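You operate a simulated robot arm through the tools that you are given. There is no shell and no other tool. Be economical: measure what you need, move in short steps, check, and stop when the job is done.

The job below is to be done with a simulated robot arm. You get a single attempt, and the scene is never put back.

JOB
Peel the label off the spares carton, open both flaps and lift the block out onto the pack table.
Fine: the label goes into the waste tub.

It is judged by the outcome, as a careful person would: the job done as asked, and still so three seconds after it is handed in. It fails if anything else is knocked over, pushed out of place, dropped, spilled or broken.

ROBOT AND FRAMES
A 6-joint arm with a two-finger parallel gripper, fixed in place. Base frame: the origin is at the foot of the arm, x ahead of it, y to its left, z up; the work surface is at about z = 60. Units: cm, degrees, N and s.
With the tool pointing down near the work surface it reaches from about 10 to 68 cm from the base axis. Its first joint turns from -66.0 to 66.0 degrees. Payload 2.45 kg.
The TCP is the grasp point between the finger pads, 2.4 cm short of the fingertips. In the tool frame z runs along the fingers and y along their closing line. The gripper opens to 6.8 cm. The fingers are 1.7 cm wide and 1 cm thick; the gripper's body (4 by 7 cm) begins 4.1 cm behind the TCP.
Orientation is that of the tool frame in the base frame, as [roll, pitch, yaw] about the fixed x, y, z axes, in that order (R = Rz(yaw) Ry(pitch) Rx(roll)). With the fingers straight down and closing along the base's y, the tool's x points along the base's -x, its y along +y and its z along -z.

CONTROLS
- The arm moves only by the tool drive_tool. Its argument "motion" is a list of rows, each an object of numbers (a shift or turn left out is 0, a gripper value left out holds the last): "claw": the gripper command, from -1 (fully open) to 1 (shut), values between in proportion; "x", "y", "z": the shift along the base's x, y, z in cm; "rx", "ry", "rz": the turn, a rotation vector about the base's x, y, z in degrees. In form: [{"claw": .., "x": .., "y": .., "z": .., "rx": .., "ry": .., "rz": ..}, ...]. A call has 1 to 8 rows; each row shifts and turns the commanded pose from where the row before left it. Each row takes 0.2 s and may step no farther than 5 cm and 8.6 degrees from the row before; otherwise, or with a gripper value out of range, the whole call is refused. A pose out of reach is approached as far as the arm can. The call stops where the force on the tool passes 40 N (or 10 N more than at its start, if that is more) or the arm is blocked; 0.2 s more then pass. The fingers move at their own pace (about 10.8 cm/s each) and stop on an object; they squeeze with about 24 N. The grip force told is the motor's: it shows also when the fingers shut on nothing. Time passes only in rows, and 0.2 s behind the last, so rows that do not move let the fingers close. It gives the time, the measured TCP pose, the force on the tool (base axes), the opening and the grip force at its end, in the units of the frame above (readings bear some noise), with the torque about the TCP (base axes, N m) and any sound that the robot's microphone picked up, and new pictures: "pictures" is both (left out), scene, wrist or none.
- Cameras (640 x 400 px; columns grow to the right, rows downward): "scene" is fixed at [14.66, 41.64, 143.64]; the picture's right is [-0.87, -0.49, 0.00], its down [-0.40, 0.70, -0.59] and it looks along [0.29, -0.51, -0.81] (base axes); focal length 353 px, centre (320, 200). "wrist" rides on the gripper at [8.4, 1.1, -7.5] in the tool frame; the picture's right is [-0.13, 0.99, 0.00], its down [-0.60, -0.08, -0.79] and it looks along [-0.79, -0.10, 0.61] (tool axes); focal length 251 px, centre (320, 200).
- pixel_to_xyz(camera, pixels): for up to 12 pixels [column, row] of the newest picture of that camera ("zoom" is the newest enlarged one), the place [x, y, z] in the base frame of the surface seen there, good to about 0.2 cm. It takes no simulated time.
- zoom(camera, box): a new picture of the part [left, top, right, bottom] of that camera's present view, enlarged. It takes no simulated time.
- close_job(): hands the job in; it is judged then, once.

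Work in short steps. Measure before you move; look again where a grasp or a placing could have gone wrong, and mend it. You have 80 turns and 200 pictures in all, those below and enlarged ones among them. Open the gripper and draw the arm clear of the work before you hand the job in, unless the task says otherwise; then end with one line.

The tools are called after "Emit:" as name(argument=value, ...) on one line, values as JSON. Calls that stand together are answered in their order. drive_tool: Moves the arm, as the interface text tells. Its arguments: {"type":"object","properties":{"motion":{"type":"array"},"pictures":{"type":"string","enum":["both","scene","wrist","none"]}},"required":["motion"]} The other tools are called the same way: pixel_to_xyz (camera, pixels) gives the place of the surface under pixels of a picture; zoom (camera, box) takes an enlarged picture of a part of a camera's view; close_job () hands the job in.

At the start:

```text
clock: 0.0
tcp_pos: [47.78, 5.16, 102.75]
ee_rot: [-180.0, 0.1, 180.0]
force: [0.5, 0.1, 0.0]
wrist_torque: [-0.01, -0.01, -0.01]
opening: 6.79
finger_force: 0.1
```

scene: 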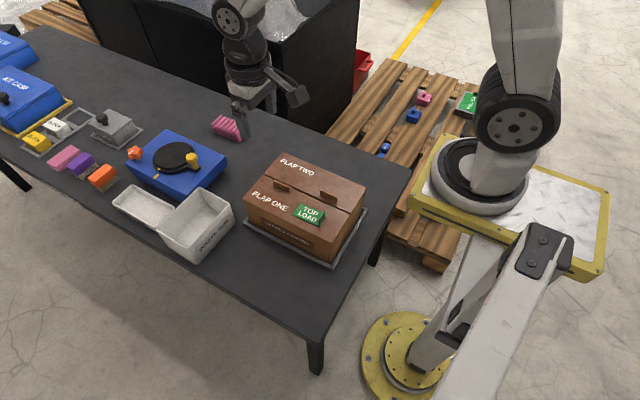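
wrist: 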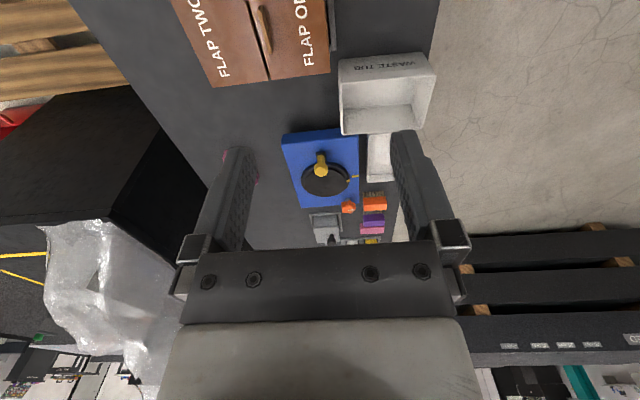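

The carton is at about (305,205) in the scene picture, with the green label at (309,213) and the waste tub at (197,225). I'll zoom in on both to measure them.

Emit:
zoom(camera="scene", box=[230, 140, 390, 270])

Emit:
zoom(camera="scene", box=[80, 90, 280, 270])

Emit:
pixel_to_xyz(camera="scene", pixels=[[297, 206], [322, 209], [318, 224], [292, 219], [310, 214], [246, 205], [282, 155], [365, 186], [335, 258], [282, 187], [328, 195], [300, 240]])

Emit:
pixel_to_xyz(camera="scene", pixels=[[158, 232], [200, 188], [232, 210], [192, 262], [190, 225], [145, 205], [228, 127], [175, 155], [330, 290], [380, 200], [250, 150], [260, 270]])

```text
3.08 times, centred on (310, 205) of scene
```

zoom: 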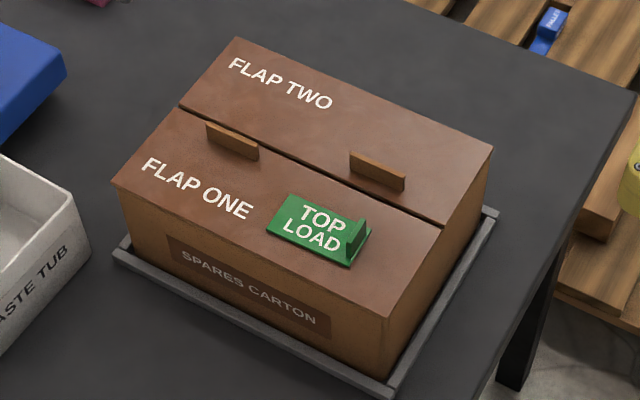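

```text
2.22 times, centred on (180, 180) of scene
```

zoom: 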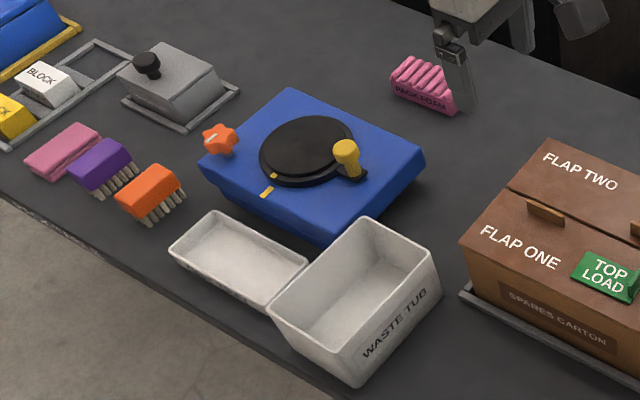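

```text
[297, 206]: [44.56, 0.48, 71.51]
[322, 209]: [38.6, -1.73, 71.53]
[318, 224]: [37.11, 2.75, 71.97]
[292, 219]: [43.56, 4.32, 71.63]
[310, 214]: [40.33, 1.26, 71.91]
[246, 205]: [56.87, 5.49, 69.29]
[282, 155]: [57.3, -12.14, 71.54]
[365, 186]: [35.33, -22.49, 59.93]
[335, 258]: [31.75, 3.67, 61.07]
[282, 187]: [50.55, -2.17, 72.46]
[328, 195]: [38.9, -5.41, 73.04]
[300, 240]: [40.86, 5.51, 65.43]
```

```text
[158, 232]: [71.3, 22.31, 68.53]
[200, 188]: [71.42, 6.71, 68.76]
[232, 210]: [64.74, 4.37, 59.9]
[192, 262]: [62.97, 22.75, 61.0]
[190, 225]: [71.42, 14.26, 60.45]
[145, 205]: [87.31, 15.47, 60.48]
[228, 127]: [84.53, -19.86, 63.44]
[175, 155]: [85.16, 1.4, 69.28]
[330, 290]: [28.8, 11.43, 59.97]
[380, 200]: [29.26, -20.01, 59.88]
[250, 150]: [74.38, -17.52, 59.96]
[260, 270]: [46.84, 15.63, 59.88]
```

The label's tab stands at its near-base end, and two flap handles sit by the seam. I'll zoom tighter to measure the tab and handles.

Emit:
zoom(camera="scene", box=[266, 172, 346, 232])

```text
6.67 times, centred on (306, 202) of scene
```

zoom: 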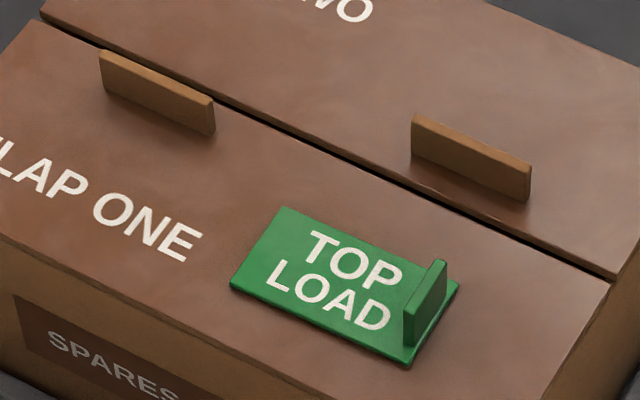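

Emit:
pixel_to_xyz(camera="zoom", pixels=[[410, 315], [430, 290], [441, 266], [407, 345], [410, 362], [455, 284], [106, 75], [208, 120], [414, 140], [525, 185], [440, 195], [600, 260]])

Emit:
pixel_to_xyz(camera="zoom", pixels=[[160, 76], [475, 142], [440, 263], [408, 310], [285, 210], [235, 285], [60, 20], [610, 290], [30, 25], [300, 160], [160, 110], [470, 170]])

```text
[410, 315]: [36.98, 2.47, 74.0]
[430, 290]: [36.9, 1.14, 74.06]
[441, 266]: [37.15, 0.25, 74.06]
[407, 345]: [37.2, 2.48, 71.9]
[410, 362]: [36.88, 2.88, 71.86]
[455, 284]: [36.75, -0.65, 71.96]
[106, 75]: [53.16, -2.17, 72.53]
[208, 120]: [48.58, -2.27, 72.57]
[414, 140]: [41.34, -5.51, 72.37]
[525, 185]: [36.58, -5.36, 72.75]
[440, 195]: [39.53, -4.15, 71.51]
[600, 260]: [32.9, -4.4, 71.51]
```

```text
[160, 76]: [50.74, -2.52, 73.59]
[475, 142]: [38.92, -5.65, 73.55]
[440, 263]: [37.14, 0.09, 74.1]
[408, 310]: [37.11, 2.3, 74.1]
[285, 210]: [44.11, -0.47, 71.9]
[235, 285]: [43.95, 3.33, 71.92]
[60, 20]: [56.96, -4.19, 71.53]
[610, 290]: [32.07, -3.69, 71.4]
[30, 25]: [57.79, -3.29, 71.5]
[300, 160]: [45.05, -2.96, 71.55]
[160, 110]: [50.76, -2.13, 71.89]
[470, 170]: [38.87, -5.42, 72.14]
```

The tab is thin in x (≈37.0), spans y 0.2–2.4 and its top is at z 74.1, so the fingers must close along x. I'll turn the tool -90° about z while moving above the tab.

Emit:
drive_tool(motion=[{"claw": -1, "x": -1.35, "y": -0.5, "z": -1.5, "rz": -8.5}, {"x": -1.35, "y": -0.5, "z": -1.5, "rz": -8.5}, {"x": -1.35, "y": -0.5, "z": -1.5, "rz": -8.5}, {"x": -1.35, "y": -0.5, "z": -1.5, "rz": -8.5}, {"x": -1.35, "y": -0.5, "z": -1.5, "rz": -8.5}, {"x": -1.35, "y": -0.5, "z": -1.5, "rz": -8.5}, {"x": -1.35, "y": -0.5, "z": -1.5, "rz": -8.5}, {"x": -1.35, "y": -0.4, "z": -1.5, "rz": -8.5}], pictures="none")

```text
clock: 1.8
tcp_pos: [36.96, 1.46, 90.61]
ee_rot: [-179.9, 0.0, 112.0]
force: [0.6, 0.4, 0.6]
wrist_torque: [0.04, -0.01, 0.01]
opening: 6.79
finger_force: 0.0
```

Yaw is now 112°, so I'll finish the turn to 90° and come down to z 80 over the tab.

Emit:
drive_tool(motion=[{"z": -3, "rz": -8}, {"z": -3, "rz": -8}, {"z": -3, "rz": -6, "y": -0.1}, {"z": -1.5}])

```text
clock: 2.8
tcp_pos: [37.05, 1.45, 80.05]
ee_rot: [179.9, 0.0, 89.9]
force: [0.3, -1.0, -0.7]
wrist_torque: [-0.03, -0.02, 0.0]
opening: 6.79
finger_force: 0.0
```

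scene: 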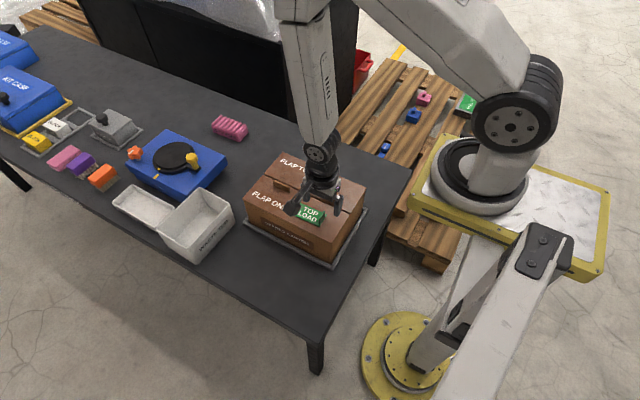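
wrist: 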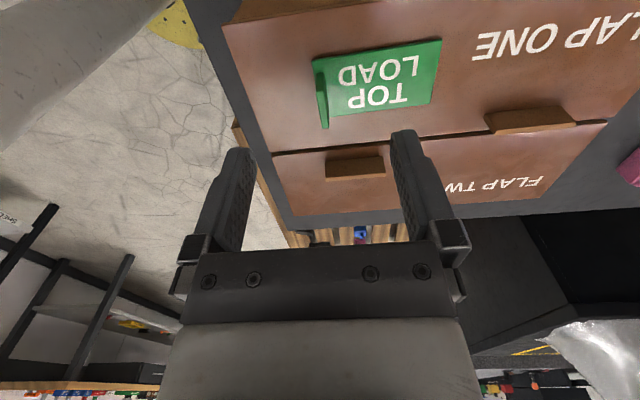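

The tool is aligned over the tab, so I'll descend 5.5 cm in steps and close on it.

Emit:
drive_tool(motion=[{"z": -2.5, "y": -0.1}, {"z": -2}, {"z": -0.9}, {"claw": 1}, {}, {}, {}])

```text
clock: 4.4
tcp_pos: [37.14, 1.07, 74.79]
ee_rot: [179.9, 0.0, 90.0]
force: [6.0, 2.0, -1.5]
wrist_torque: [0.03, -0.08, 0.21]
opening: 0.39
finger_force: 24.1
```

scene: 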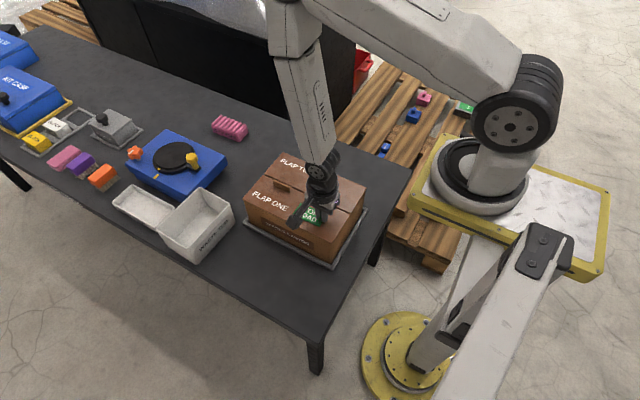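
wrist: 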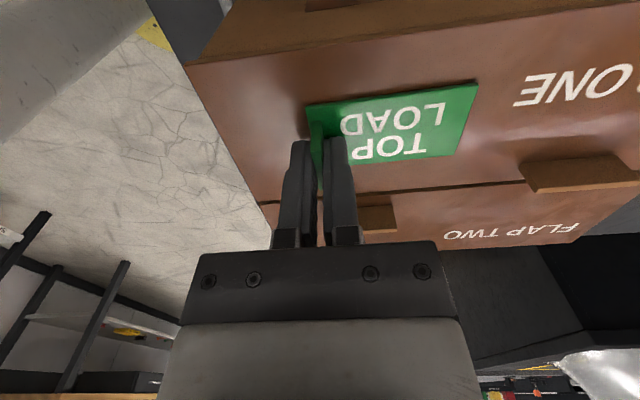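

The tab is held at 0.39 cm opening. I'll peel by lifting this end while tilting about the label's far edge (x≈44).

Emit:
drive_tool(motion=[{"claw": 1, "x": 0.25, "z": 0.47, "ry": 4}, {"x": 0.25, "z": 0.46, "ry": 4}, {"x": 0.31, "z": 0.43, "ry": 4}, {"x": 0.31, "z": 0.42, "ry": 4}])

```text
clock: 5.4
tcp_pos: [38.0, 1.08, 76.63]
ee_rot: [-163.9, 0.0, 89.9]
force: [0.0, 0.5, -0.1]
wrist_torque: [-0.02, 0.02, -0.02]
opening: 0.33
finger_force: 24.0
```

scene: 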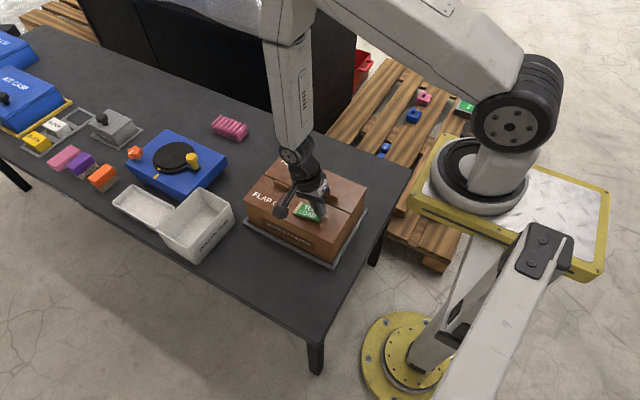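
wrist: 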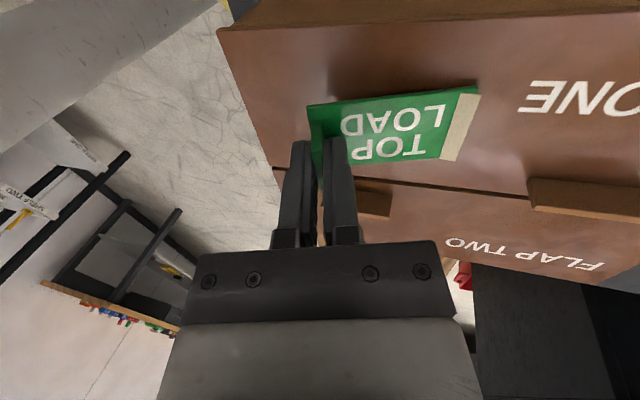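

The label is free (force near 0, adhesive patch visible at (465,125)). I'll level the tool, raise it, and turn back 90° so the label lies along y, moving toward the tub.

Emit:
drive_tool(motion=[{"claw": 1, "z": 2.5, "ry": -8}, {"z": 2.5, "ry": -8}, {"z": 2, "x": 2, "rz": 8.5}, {"z": 1, "x": 3, "y": 1, "rz": 8.5}, {"x": 3, "y": 1, "rz": 8.5}, {"x": 3, "y": 1, "rz": 8.5}, {"x": 3, "y": 1, "rz": 8.5}, {"x": 3, "y": 1, "rz": 8.5}], pictures="none")

Emit:
drive_tool(motion=[{"claw": 1, "x": 2.5, "y": 1, "rz": 8}, {"x": 2.5, "y": 1, "rz": 8}, {"x": 2.5, "y": 1, "rz": 8}, {"x": 2, "y": 1, "rz": 8}, {"x": 1.5, "y": 1, "rz": 7}])

```text
clock: 7.2
tcp_pos: [55.35, 6.12, 84.73]
ee_rot: [180.0, 0.0, 141.2]
force: [0.9, -0.8, -0.1]
wrist_torque: [-0.02, -0.02, -0.01]
opening: 0.36
finger_force: 24.3
```

```text
clock: 8.4
tcp_pos: [66.23, 11.07, 84.69]
ee_rot: [-179.9, -0.1, -179.9]
force: [-0.2, 0.0, -0.1]
wrist_torque: [0.04, 0.02, 0.0]
opening: 0.37
finger_force: 23.9
```

scene: 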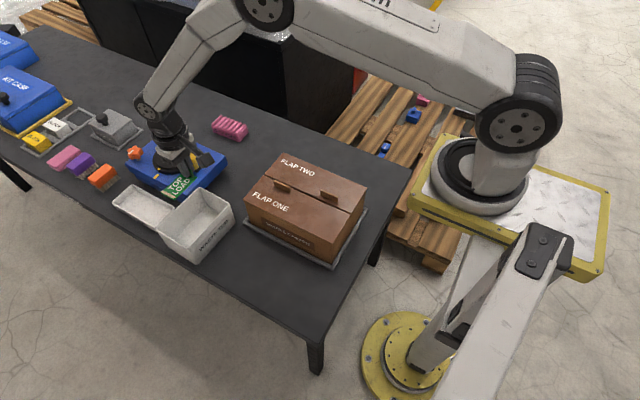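
wrist: 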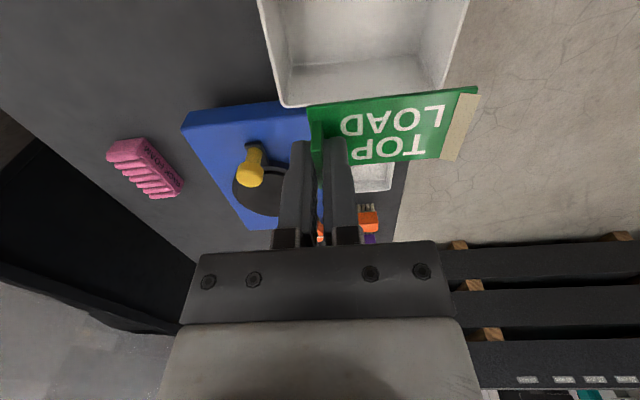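

The label lies along +y from the tool. I'll measure the tub rim accurately before lowering.

Emit:
zoom(camera="scene", box=[150, 180, 246, 266])

Emit:
pixel_to_xyz(camera="wrist", pixels=[[283, 104], [440, 90], [300, 107], [420, 94], [285, 60], [450, 50], [272, 40], [350, 70], [350, 30], [462, 20]])

```text
4.65 times, centred on (198, 223) of scene
```

zoom: 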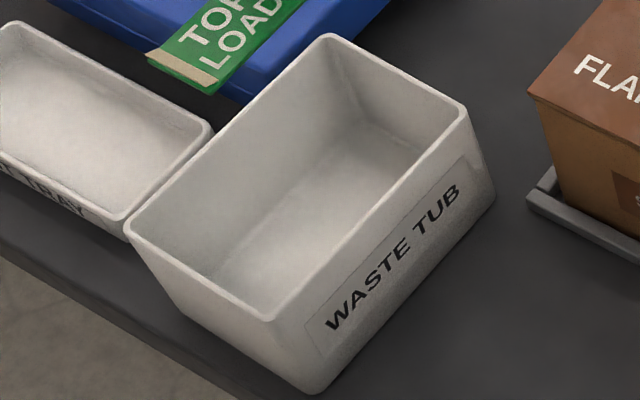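

```text
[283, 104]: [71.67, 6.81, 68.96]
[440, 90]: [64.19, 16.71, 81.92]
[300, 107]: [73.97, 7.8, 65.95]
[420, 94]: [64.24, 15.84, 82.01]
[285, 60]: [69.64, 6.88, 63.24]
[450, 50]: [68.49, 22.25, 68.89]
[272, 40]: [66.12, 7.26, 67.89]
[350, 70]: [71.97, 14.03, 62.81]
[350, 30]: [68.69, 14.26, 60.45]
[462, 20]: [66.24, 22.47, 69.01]
```

Emit:
pixel_to_xyz(camera="zoom", pixels=[[330, 38], [463, 110], [268, 316], [131, 224], [300, 180], [400, 75], [370, 210], [200, 270]])

```text
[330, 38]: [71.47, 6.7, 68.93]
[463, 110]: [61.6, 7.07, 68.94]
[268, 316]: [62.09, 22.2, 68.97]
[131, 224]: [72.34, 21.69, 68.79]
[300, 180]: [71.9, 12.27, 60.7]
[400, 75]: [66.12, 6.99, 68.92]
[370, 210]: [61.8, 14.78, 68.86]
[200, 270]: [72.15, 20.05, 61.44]
```

The rim runs x 61.7–72 and y 7–22, and the label (x 64–68, y 11–18.3) fits within it. I'll lower to z≈69 and open slightly.

Emit:
drive_tool(motion=[{"claw": 1, "z": -4}, {"z": -4}, {"z": -4}, {"z": -3.5}, {}, {"claw": 0.3}, {}])

Emit:
drive_tool(motion=[{"claw": 0.3, "z": 3}, {"z": 4}, {"z": 4}, {"x": -4, "y": -1}, {"x": -4, "y": -2}, {"x": -4, "y": -2}, {"x": -3, "y": -2}])

```text
clock: 10.0
tcp_pos: [65.85, 11.11, 69.06]
ee_rot: [-180.0, 0.0, 180.0]
force: [-0.7, 0.9, 1.4]
wrist_torque: [0.03, -0.01, 0.01]
opening: 2.39
finger_force: 0.1
```

scene: 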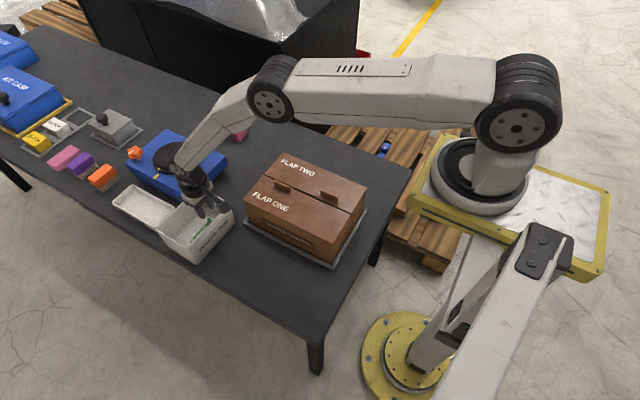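
wrist: 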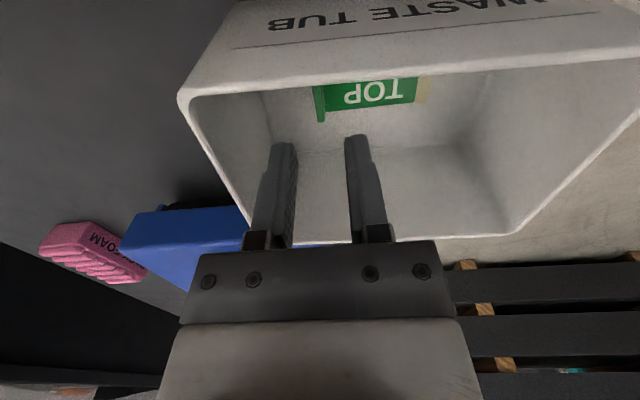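

```text
clock: 11.6
tcp_pos: [51.45, 4.21, 80.34]
ee_rot: [-179.9, 0.1, 180.0]
force: [-0.1, -0.4, -0.4]
wrist_torque: [0.01, -0.02, -0.01]
opening: 2.37
finger_force: 0.0
```

scene: 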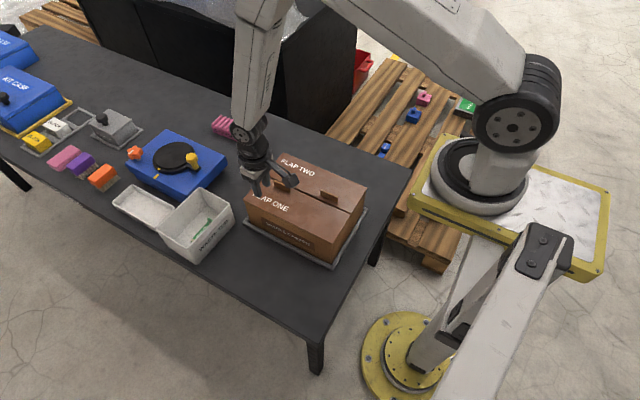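
wrist: 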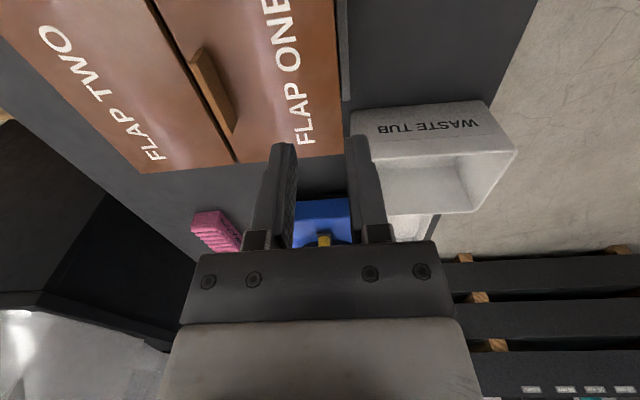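

The label is in the tub. Next, the flap-one handle: centred at about x 50.8, y -2.45, top z 73.6. I'll move over it, descend and close along y.

Emit:
drive_tool(motion=[{"claw": 0.3, "x": -0.6, "y": -3.4}, {"y": -3.25}, {"z": -3}, {"z": -2}, {"z": -0.9}, {"claw": 1}, {}, {}])

```text
clock: 13.4
tcp_pos: [50.66, -2.51, 74.34]
ee_rot: [-179.9, 0.0, 180.0]
force: [0.9, 4.4, 0.7]
wrist_torque: [0.02, -0.02, 0.01]
opening: 0.46
finger_force: 24.2
```

scene: 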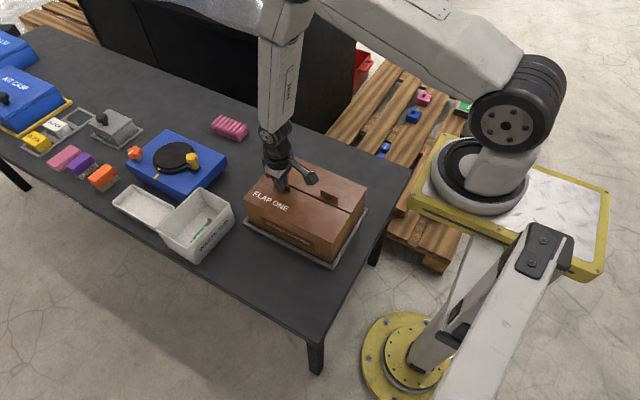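
wrist: 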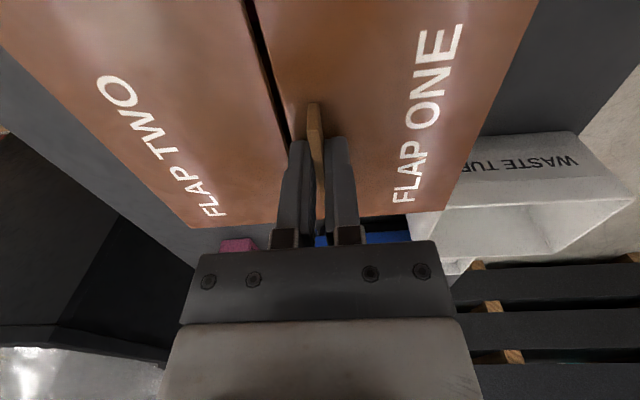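

The handle is gripped at 0.46 cm. I'll lift along the arc about the hinge at y≈5.4, z≈71.4, watching the forces.

Emit:
drive_tool(motion=[{"claw": 1, "y": 0.24, "z": 0.54, "rx": -4}, {"y": 0.24, "z": 0.53, "rx": -4}, {"y": 0.31, "z": 0.5, "rx": -4}, {"y": 0.32, "z": 0.5, "rx": -4}], pictures="scene")

```text
clock: 14.4
tcp_pos: [50.63, -1.39, 76.22]
ee_rot: [-163.9, 0.0, 179.9]
force: [4.2, 4.9, 0.0]
wrist_torque: [0.05, 0.41, -0.18]
opening: 0.45
finger_force: 23.8
```

scene: 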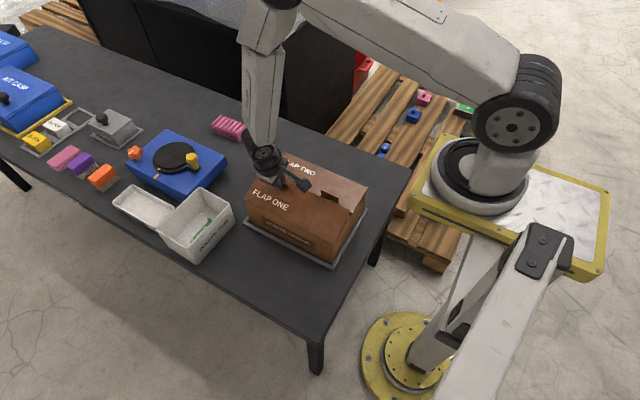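

The flap is opening smoothly with low forces. Continuing along the arc to 48°, then to 80°.

Emit:
drive_tool(motion=[{"claw": 1, "y": 0.37, "z": 0.45, "rx": -4}, {"y": 0.38, "z": 0.44, "rx": -4}, {"y": 0.43, "z": 0.4, "rx": -4}, {"y": 0.45, "z": 0.39, "rx": -4}, {"y": 0.48, "z": 0.33, "rx": -4}, {"y": 0.49, "z": 0.32, "rx": -4}, {"y": 0.53, "z": 0.26, "rx": -4}, {"y": 0.53, "z": 0.25, "rx": -4}], pictures="scene")

```text
clock: 16.2
tcp_pos: [50.53, 2.07, 79.06]
ee_rot: [-132.1, 0.1, -179.9]
force: [12.4, 6.9, 0.0]
wrist_torque: [0.5, -0.71, 0.43]
opening: 0.48
finger_force: 24.0
```

scene: 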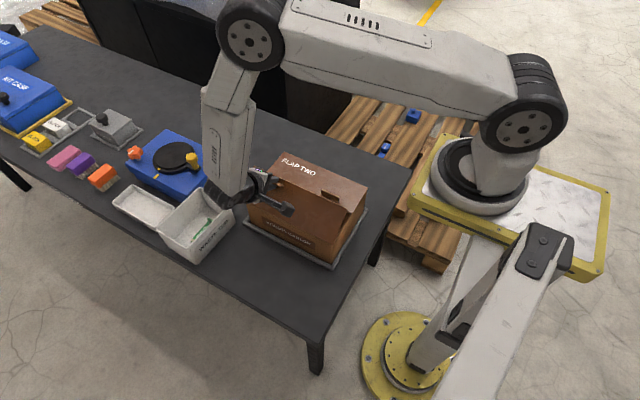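

At 48°, the x force is 12 N and stable. I'll continue in a shorter batch and watch it.

Emit:
drive_tool(motion=[{"claw": 1, "x": -0.05, "y": 0.55, "z": 0.19, "rx": -4}, {"x": -0.05, "y": 0.56, "z": 0.17, "rx": -4}, {"y": 0.58, "z": 0.11, "rx": -4}, {"y": 0.59, "z": 0.09, "rx": -4}])

```text
clock: 17.2
tcp_pos: [50.39, 4.46, 79.64]
ee_rot: [-116.0, 0.0, -180.0]
force: [6.6, 6.2, 0.5]
wrist_torque: [0.49, -0.12, -0.08]
opening: 0.46
finger_force: 23.8
```

scene: 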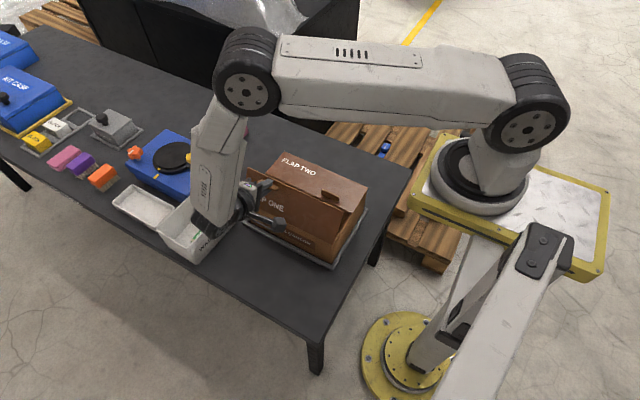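
wrist: 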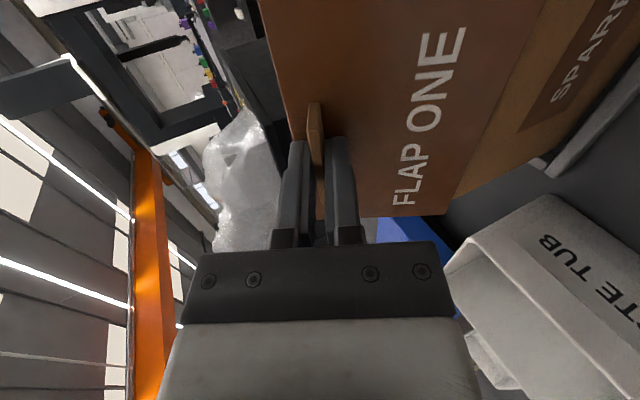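

The arm's wrist appears over the tub in the picture; I'll measure how close it is before going further.

Emit:
pixel_to_xyz(camera="scene", pixels=[[205, 225], [195, 215], [215, 230], [230, 220], [195, 190], [210, 150], [225, 240]])

Emit:
zoom(camera="scene", box=[150, 140, 330, 270])

```text
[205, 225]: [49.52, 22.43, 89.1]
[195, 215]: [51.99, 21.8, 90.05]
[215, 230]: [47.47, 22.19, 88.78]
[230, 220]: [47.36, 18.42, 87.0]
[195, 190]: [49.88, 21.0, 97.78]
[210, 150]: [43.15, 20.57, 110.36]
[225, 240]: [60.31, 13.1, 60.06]
```

```text
3.08 times, centred on (240, 205) of scene
```

zoom: 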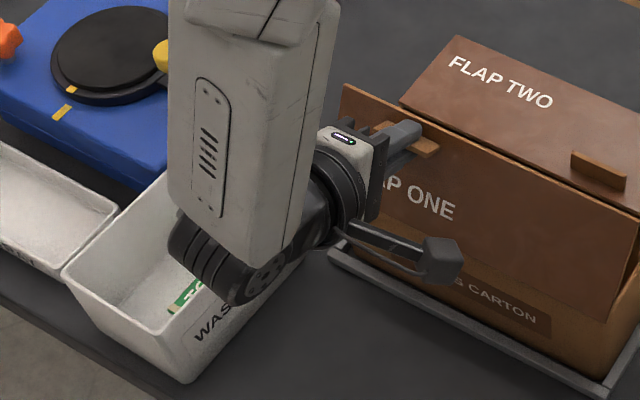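

The wrist is at z≈88, well clear of the tub. Continuing the arc to about 96°.

Emit:
drive_tool(motion=[{"claw": 1, "y": 0.59, "z": 0.03, "rx": -4}, {"y": 0.58, "z": 0.01, "rx": -4}, {"y": 0.59, "z": -0.05, "rx": -4}, {"y": 0.58, "z": -0.08, "rx": -4}, {"y": 0.57, "z": -0.13, "rx": -4}, {"y": 0.56, "z": -0.15, "rx": -4}, {"y": 0.55, "z": -0.21, "rx": -4}, {"y": 0.54, "z": -0.22, "rx": -4}])

```text
clock: 19.0
tcp_pos: [50.52, 8.95, 78.77]
ee_rot: [-83.8, -0.2, 179.9]
force: [1.8, 2.2, -0.5]
wrist_torque: [0.37, -0.03, -0.17]
opening: 0.45
finger_force: 24.1
```

scene: 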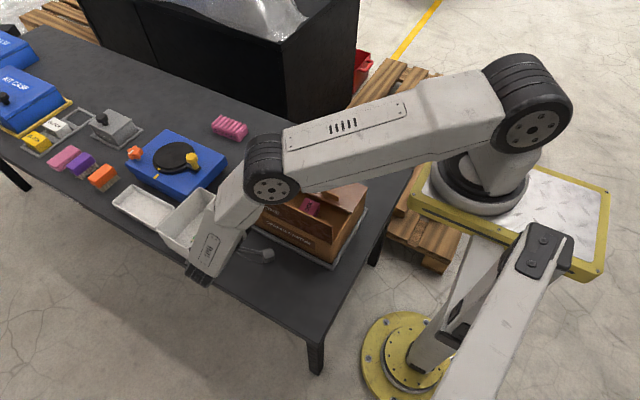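
wrist: 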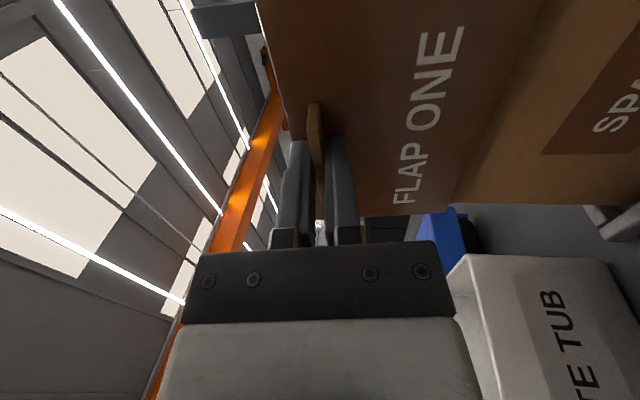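

The flap is at about 96° and a pink block is visible inside at (310,205). I'll check the arm's clearance and zoom in on the carton.

Emit:
pixel_to_xyz(camera="scene", pixels=[[200, 272], [212, 277], [190, 262], [220, 240], [262, 255], [235, 260], [311, 207]])

Emit:
zoom(camera="scene", box=[180, 170, 370, 290])

```text
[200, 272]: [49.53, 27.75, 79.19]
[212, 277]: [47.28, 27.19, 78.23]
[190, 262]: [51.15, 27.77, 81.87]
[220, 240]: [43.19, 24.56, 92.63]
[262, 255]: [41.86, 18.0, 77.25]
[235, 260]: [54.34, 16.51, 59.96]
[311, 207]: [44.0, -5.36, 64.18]
```

```text
3.33 times, centred on (275, 230) of scene
```

zoom: 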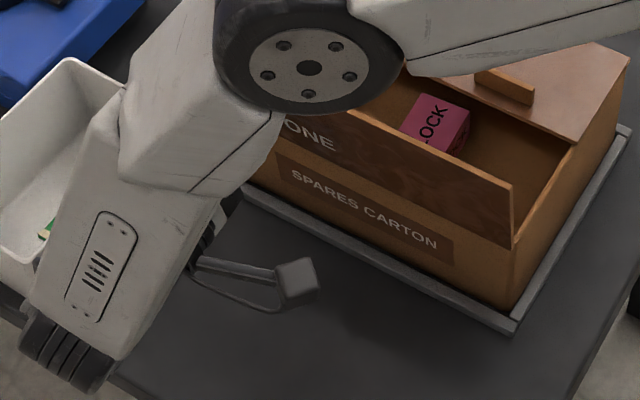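

Clearance is fine (arm at z≥77). I'll push the flap on to 112° so it stays open, then look.

Emit:
drive_tool(motion=[{"claw": 1, "y": 0.51, "z": -0.28, "rx": -4}, {"y": 0.5, "z": -0.3, "rx": -4}, {"y": 0.47, "z": -0.36, "rx": -4}, {"y": 0.46, "z": -0.38, "rx": -4}])

```text
clock: 20.0
tcp_pos: [47.52, 6.21, 79.41]
ee_rot: [-73.3, -0.4, -179.5]
force: [7.1, 1.7, -3.2]
wrist_torque: [0.13, -0.22, 0.12]
opening: 0.73
finger_force: 23.8
out of reach, approached as far as the arm can: row 2, 3, 4
```

scene: 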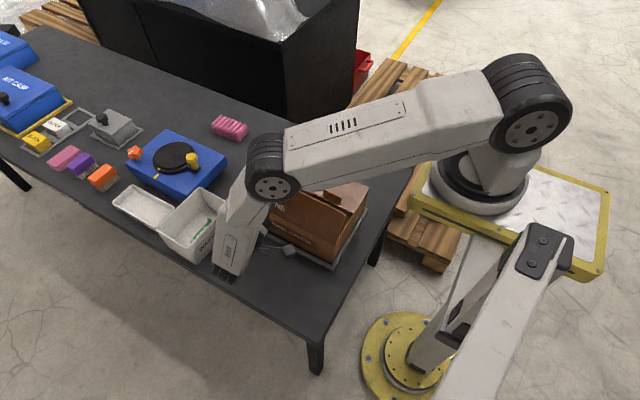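
wrist: 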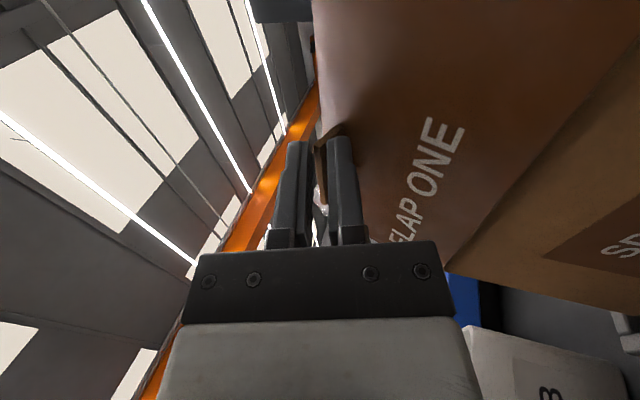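

The last rows were out of reach and the arm sagged back to y 6.2. I'll undo row 4 alone and see how the commanded pose behaves.

Emit:
drive_tool(motion=[{"claw": 1, "y": -0.46, "z": 0.38, "rx": 4}], pictures="none")

```text
clock: 20.4
tcp_pos: [47.76, 5.87, 79.86]
ee_rot: [-77.5, -0.3, -179.5]
force: [4.6, 1.4, -5.6]
wrist_torque: [0.19, -0.16, 0.12]
opening: 0.66
finger_force: 23.9
```

The commanded pose resets to the measured one. Before moving I need to see whether the handle is still held and the carton hasn't shifted.

Emit:
zoom(camera="scene", box=[200, 170, 390, 290])

Emit:
zoom(camera="wrist", box=[240, 60, 480, 260])

```text
3.33 times, centred on (295, 230) of scene
```

zoom: 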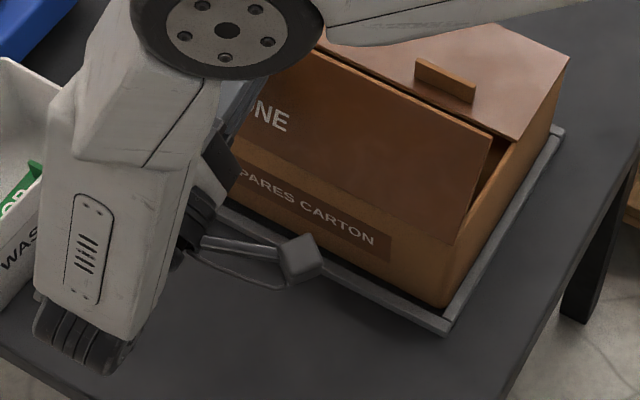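

```text
2.00 times, centred on (360, 160) of wrist
```

zoom: 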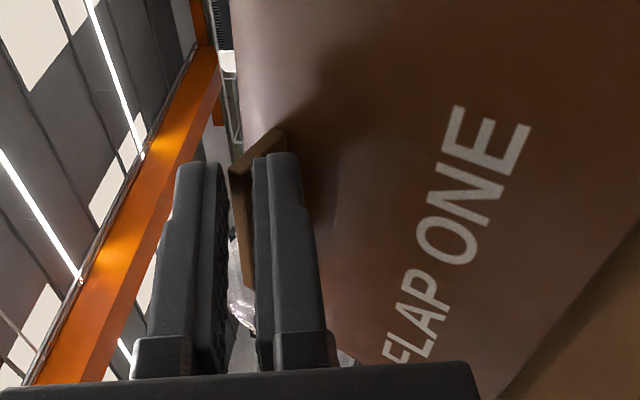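

The fingers are still around the handle, only twisted, and the carton hasn't moved. I'll bring the tool back to the earlier reachable pose (y≈8.9, z≈78.8, roll -84), which swings the flap back past vertical.

Emit:
drive_tool(motion=[{"claw": 1, "x": 0.5, "y": 0.7, "z": 0.1, "rx": 2}, {"x": 0.5, "y": 0.8, "z": -0.2, "rx": 2}, {"x": 0.5, "y": 0.8, "z": -0.4, "rx": 2}, {"x": 0.5, "y": 0.8, "z": -0.5, "rx": 1}])

```text
clock: 21.4
tcp_pos: [49.52, 9.04, 79.14]
ee_rot: [-83.9, -0.1, -179.6]
force: [-19.0, 3.6, 21.1]
wrist_torque: [-0.5, 0.02, -0.52]
opening: 0.47
finger_force: 24.0
```

scene: 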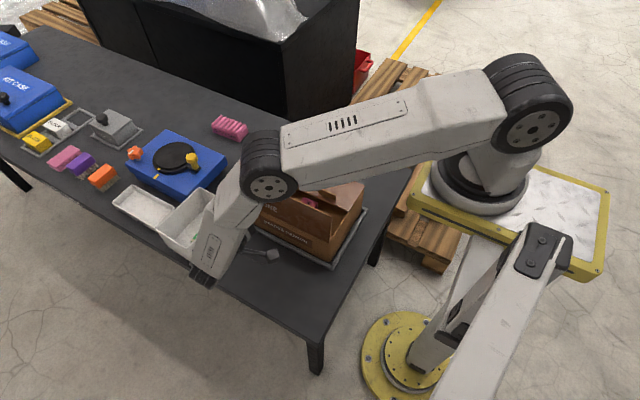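
wrist: 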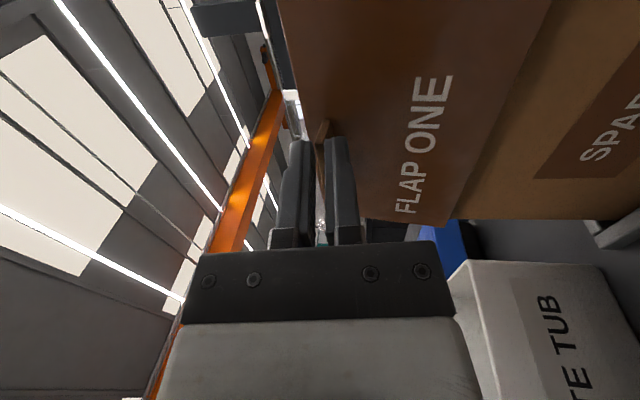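

The flap is again about parallel to the tool (~96°). I'll open the fingers slightly in place to see whether the flap stays.

Emit:
drive_tool(motion=[{"claw": 0.4}, {}, {}])

```text
clock: 22.2
tcp_pos: [49.64, 8.81, 78.91]
ee_rot: [-84.4, -0.1, -179.4]
force: [-1.2, 0.2, -0.4]
wrist_torque: [0.01, 0.03, 0.01]
opening: 2.02
finger_force: 0.0
```

scene: 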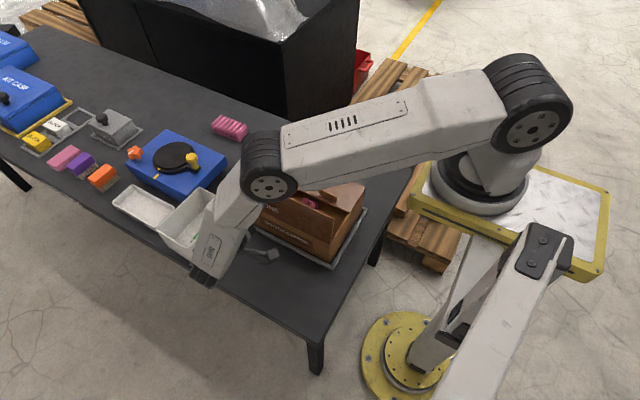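
wrist: 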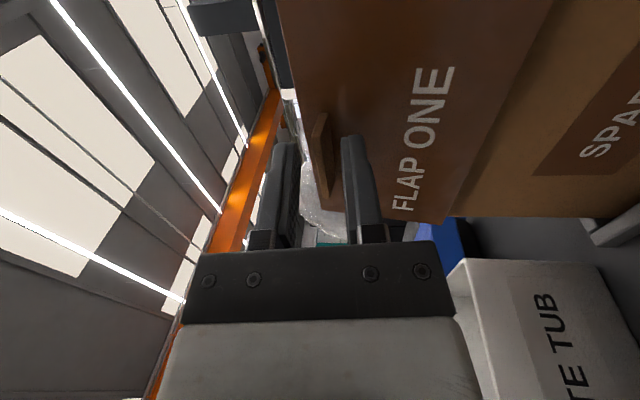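

The flap stays put with no contact force. I'll withdraw along +y in small rows.

Emit:
drive_tool(motion=[{"claw": 0.4, "y": 0.8, "rx": 1.5}, {"y": 0.8, "rx": 1.5}, {"y": 0.8, "rx": 1.5}])

```text
clock: 23.0
tcp_pos: [49.53, 11.43, 78.84]
ee_rot: [-88.9, 0.0, -179.4]
force: [-0.6, -0.7, 0.7]
wrist_torque: [-0.04, -0.02, 0.01]
opening: 2.04
finger_force: 0.1
```

scene: 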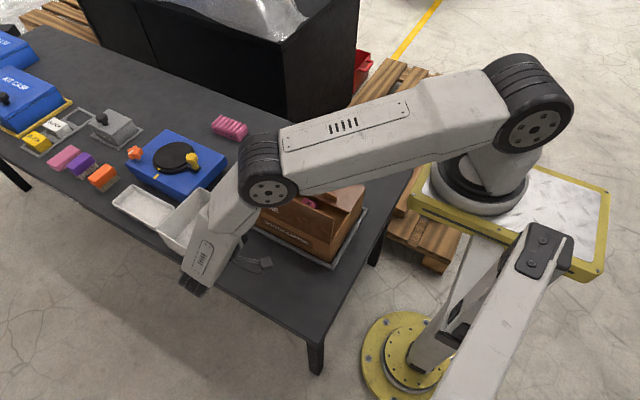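
wrist: 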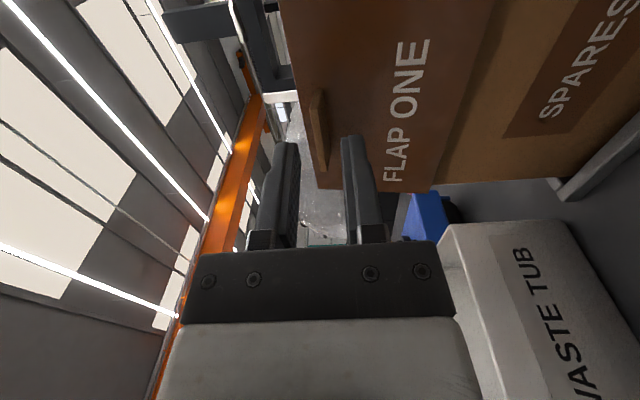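

I'll withdraw a little more so the lower finger clears the handle, then rise while levelling the tool.

Emit:
drive_tool(motion=[{"claw": 0.4, "y": 1, "rx": 1.5}, {"y": 1, "rx": 1.5}, {"y": 0.5, "z": 2.5, "rx": 4}, {"z": 4, "rx": 8}, {"z": 4, "rx": 8}, {"z": 4, "rx": 8}, {"z": 2, "rx": 8}, {"rx": 8}], pictures="none")

Emit:
drive_tool(motion=[{"claw": 0.4, "rx": 8}, {"y": -1, "rx": 8}, {"y": -2, "rx": 8}, {"y": -3, "rx": 8}, {"y": -3, "rx": 8}])

```text
clock: 24.8
tcp_pos: [49.72, 13.53, 95.6]
ee_rot: [-136.0, 0.3, -179.5]
force: [-0.2, -0.2, 0.0]
wrist_torque: [-0.01, -0.01, -0.04]
opening: 2.04
finger_force: 0.2
```

```text
clock: 26.0
tcp_pos: [49.57, 4.56, 95.41]
ee_rot: [-176.0, 0.7, -180.0]
force: [0.1, -0.3, 0.0]
wrist_torque: [0.01, 0.01, 0.02]
opening: 2.05
finger_force: 0.0
```

scene: 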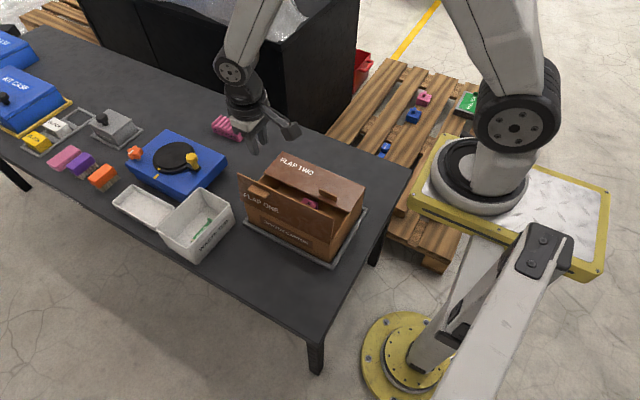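
wrist: 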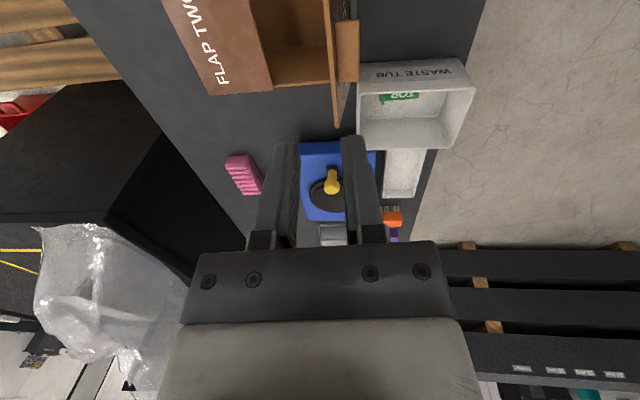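

Flap one stands at about 97° on its own. To make it safely open I'll push it further from the inside with closed fingers; first I position at y≈2 with fingertips at z≈75.5.

Emit:
drive_tool(motion=[{"claw": 1, "x": -2.3, "y": -1.3, "rx": 4}, {"x": -2.3, "y": -1.3}, {"z": -5}, {"z": -5}, {"z": -4.5}, {"z": -3}, {"y": 1}, {"y": 0.8}], pictures="none")

Emit:
drive_tool(motion=[{"claw": 1, "y": 0.8}, {"y": 0.8}, {"y": 0.8}, {"y": 0.8}, {"y": 0.8}, {"y": 0.8}])

```text
clock: 27.8
tcp_pos: [45.16, 3.99, 77.92]
ee_rot: [-179.8, 0.6, -180.0]
force: [0.3, -0.7, -0.4]
wrist_torque: [0.02, 0.03, 0.02]
opening: 0.0
finger_force: 23.7
```

```text
clock: 29.2
tcp_pos: [45.12, 8.85, 77.96]
ee_rot: [-180.0, 0.6, -179.9]
force: [1.0, -0.1, 0.8]
wrist_torque: [-0.02, 0.01, 0.03]
opening: 0.0
finger_force: 24.2
```

scene: 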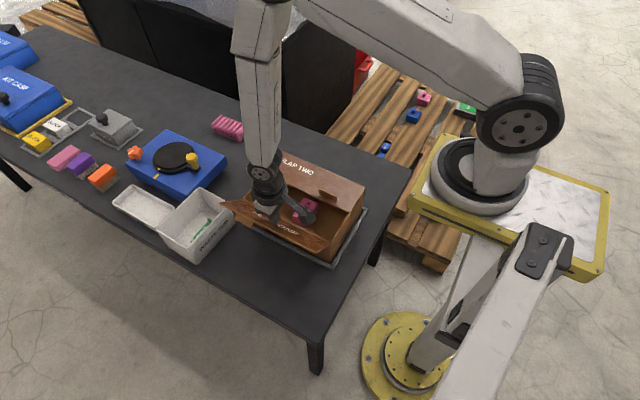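
wrist: 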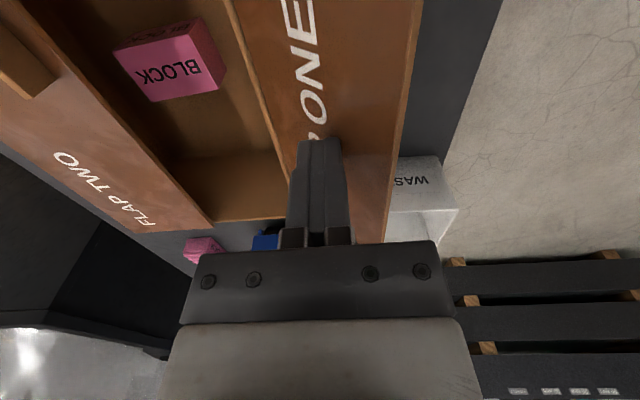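

Flap one is now well open and lies outside. Next is flap two: I'll measure its handle and hinge edge.

Emit:
drive_tool(motion=[{"claw": 0.3, "y": -1, "z": 3}, {"z": 3, "y": -3, "x": -1}, {"x": -2, "y": -4}, {"x": -2, "y": -4}, {"x": -1, "y": -2.4}])

Emit:
zoom(camera="scene", box=[220, 140, 390, 270])

```text
clock: 30.4
tcp_pos: [38.86, -5.68, 83.83]
ee_rot: [-179.9, 0.7, 180.0]
force: [0.1, -0.1, -0.6]
wrist_torque: [0.0, 0.0, 0.0]
opening: 2.4
finger_force: 0.0
```

scene: 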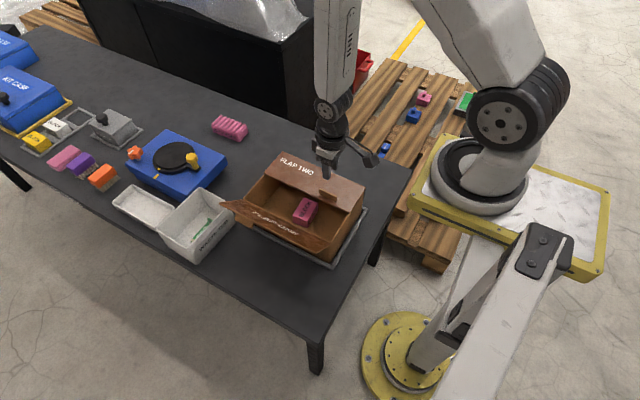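
wrist: 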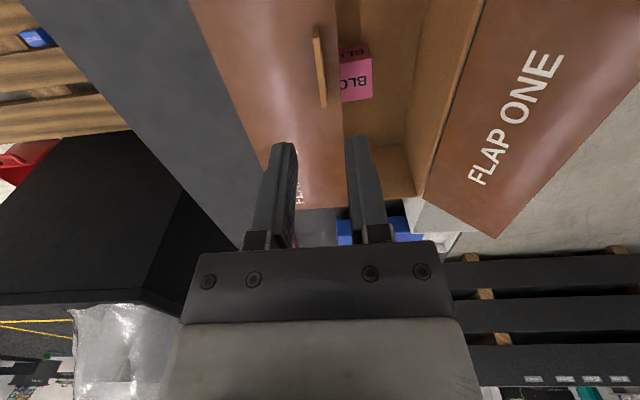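

```text
3.08 times, centred on (305, 205) of scene
```

zoom: 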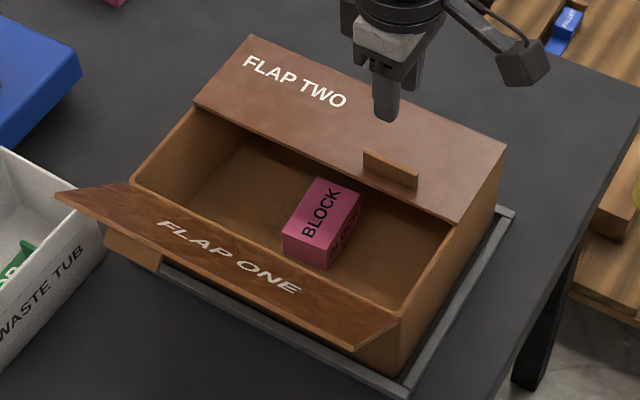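

Flap one is clearly open and the block is visible at (306,211). I'll measure flap two's edges, handle and the block.

Emit:
pixel_to_xyz(camera="zoom", pixels=[[252, 38], [504, 150], [400, 97], [366, 153], [416, 175], [390, 180], [325, 180], [360, 200], [284, 235], [328, 268], [320, 222], [66, 193]])

Emit:
pixel_to_xyz(camera="wrist", pixels=[[319, 50], [322, 90], [325, 105], [250, 60], [205, 30]])

```text
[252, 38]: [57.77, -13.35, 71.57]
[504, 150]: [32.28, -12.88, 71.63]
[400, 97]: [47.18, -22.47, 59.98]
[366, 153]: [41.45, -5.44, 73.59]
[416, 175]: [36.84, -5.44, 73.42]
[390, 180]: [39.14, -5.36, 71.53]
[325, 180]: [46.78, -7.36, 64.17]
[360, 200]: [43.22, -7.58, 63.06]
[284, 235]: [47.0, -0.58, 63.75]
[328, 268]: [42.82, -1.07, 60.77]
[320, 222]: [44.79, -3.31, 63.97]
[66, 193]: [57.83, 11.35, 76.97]
```

```text
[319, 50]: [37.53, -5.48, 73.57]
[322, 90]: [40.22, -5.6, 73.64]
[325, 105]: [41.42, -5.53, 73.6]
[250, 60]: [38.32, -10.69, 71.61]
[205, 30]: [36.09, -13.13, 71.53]
```

Hinge of flap two is at y≈-13.1, handle centre (39.1, -5.55). I'll descend and grip it.

Emit:
drive_tool(motion=[{"claw": 0.3, "x": 0.2, "y": 0.1, "z": -4}, {"z": -3}, {"z": -1.5}, {"z": -1}, {"claw": 1}, {}, {}], pictures="wrist")

Emit:
drive_tool(motion=[{"claw": 1, "y": -0.24, "z": 0.51, "rx": 4}, {"y": -0.24, "z": 0.51, "rx": 4}, {"y": -0.3, "z": 0.47, "rx": 4}, {"y": -0.31, "z": 0.46, "rx": 4}], pictures="scene")

```text
clock: 32.0
tcp_pos: [39.19, -5.49, 74.26]
ee_rot: [-179.9, 0.5, 179.9]
force: [-2.6, -3.7, -0.9]
wrist_torque: [-0.02, 0.1, -0.23]
opening: 0.45
finger_force: 23.9
```

wrist: 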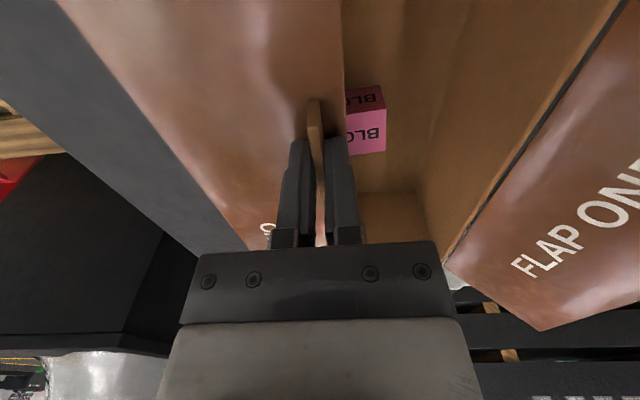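

```text
clock: 33.0
tcp_pos: [39.51, -5.87, 75.16]
ee_rot: [172.2, 1.7, 179.6]
force: [-18.1, -11.3, 2.2]
wrist_torque: [-0.59, 0.58, -0.14]
opening: 0.48
finger_force: 24.2
out of reach, approached as far as the arm can: row 1, 2, 4
```

scene: 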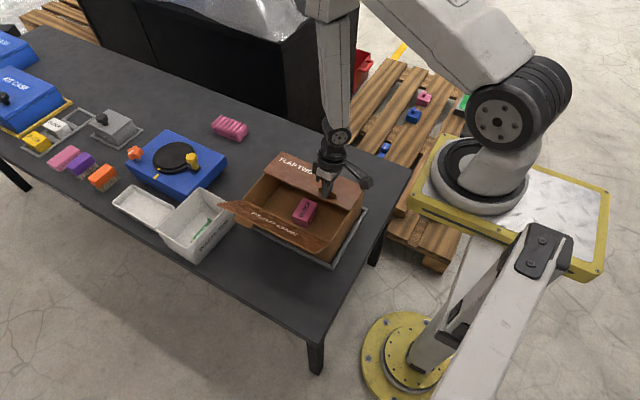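

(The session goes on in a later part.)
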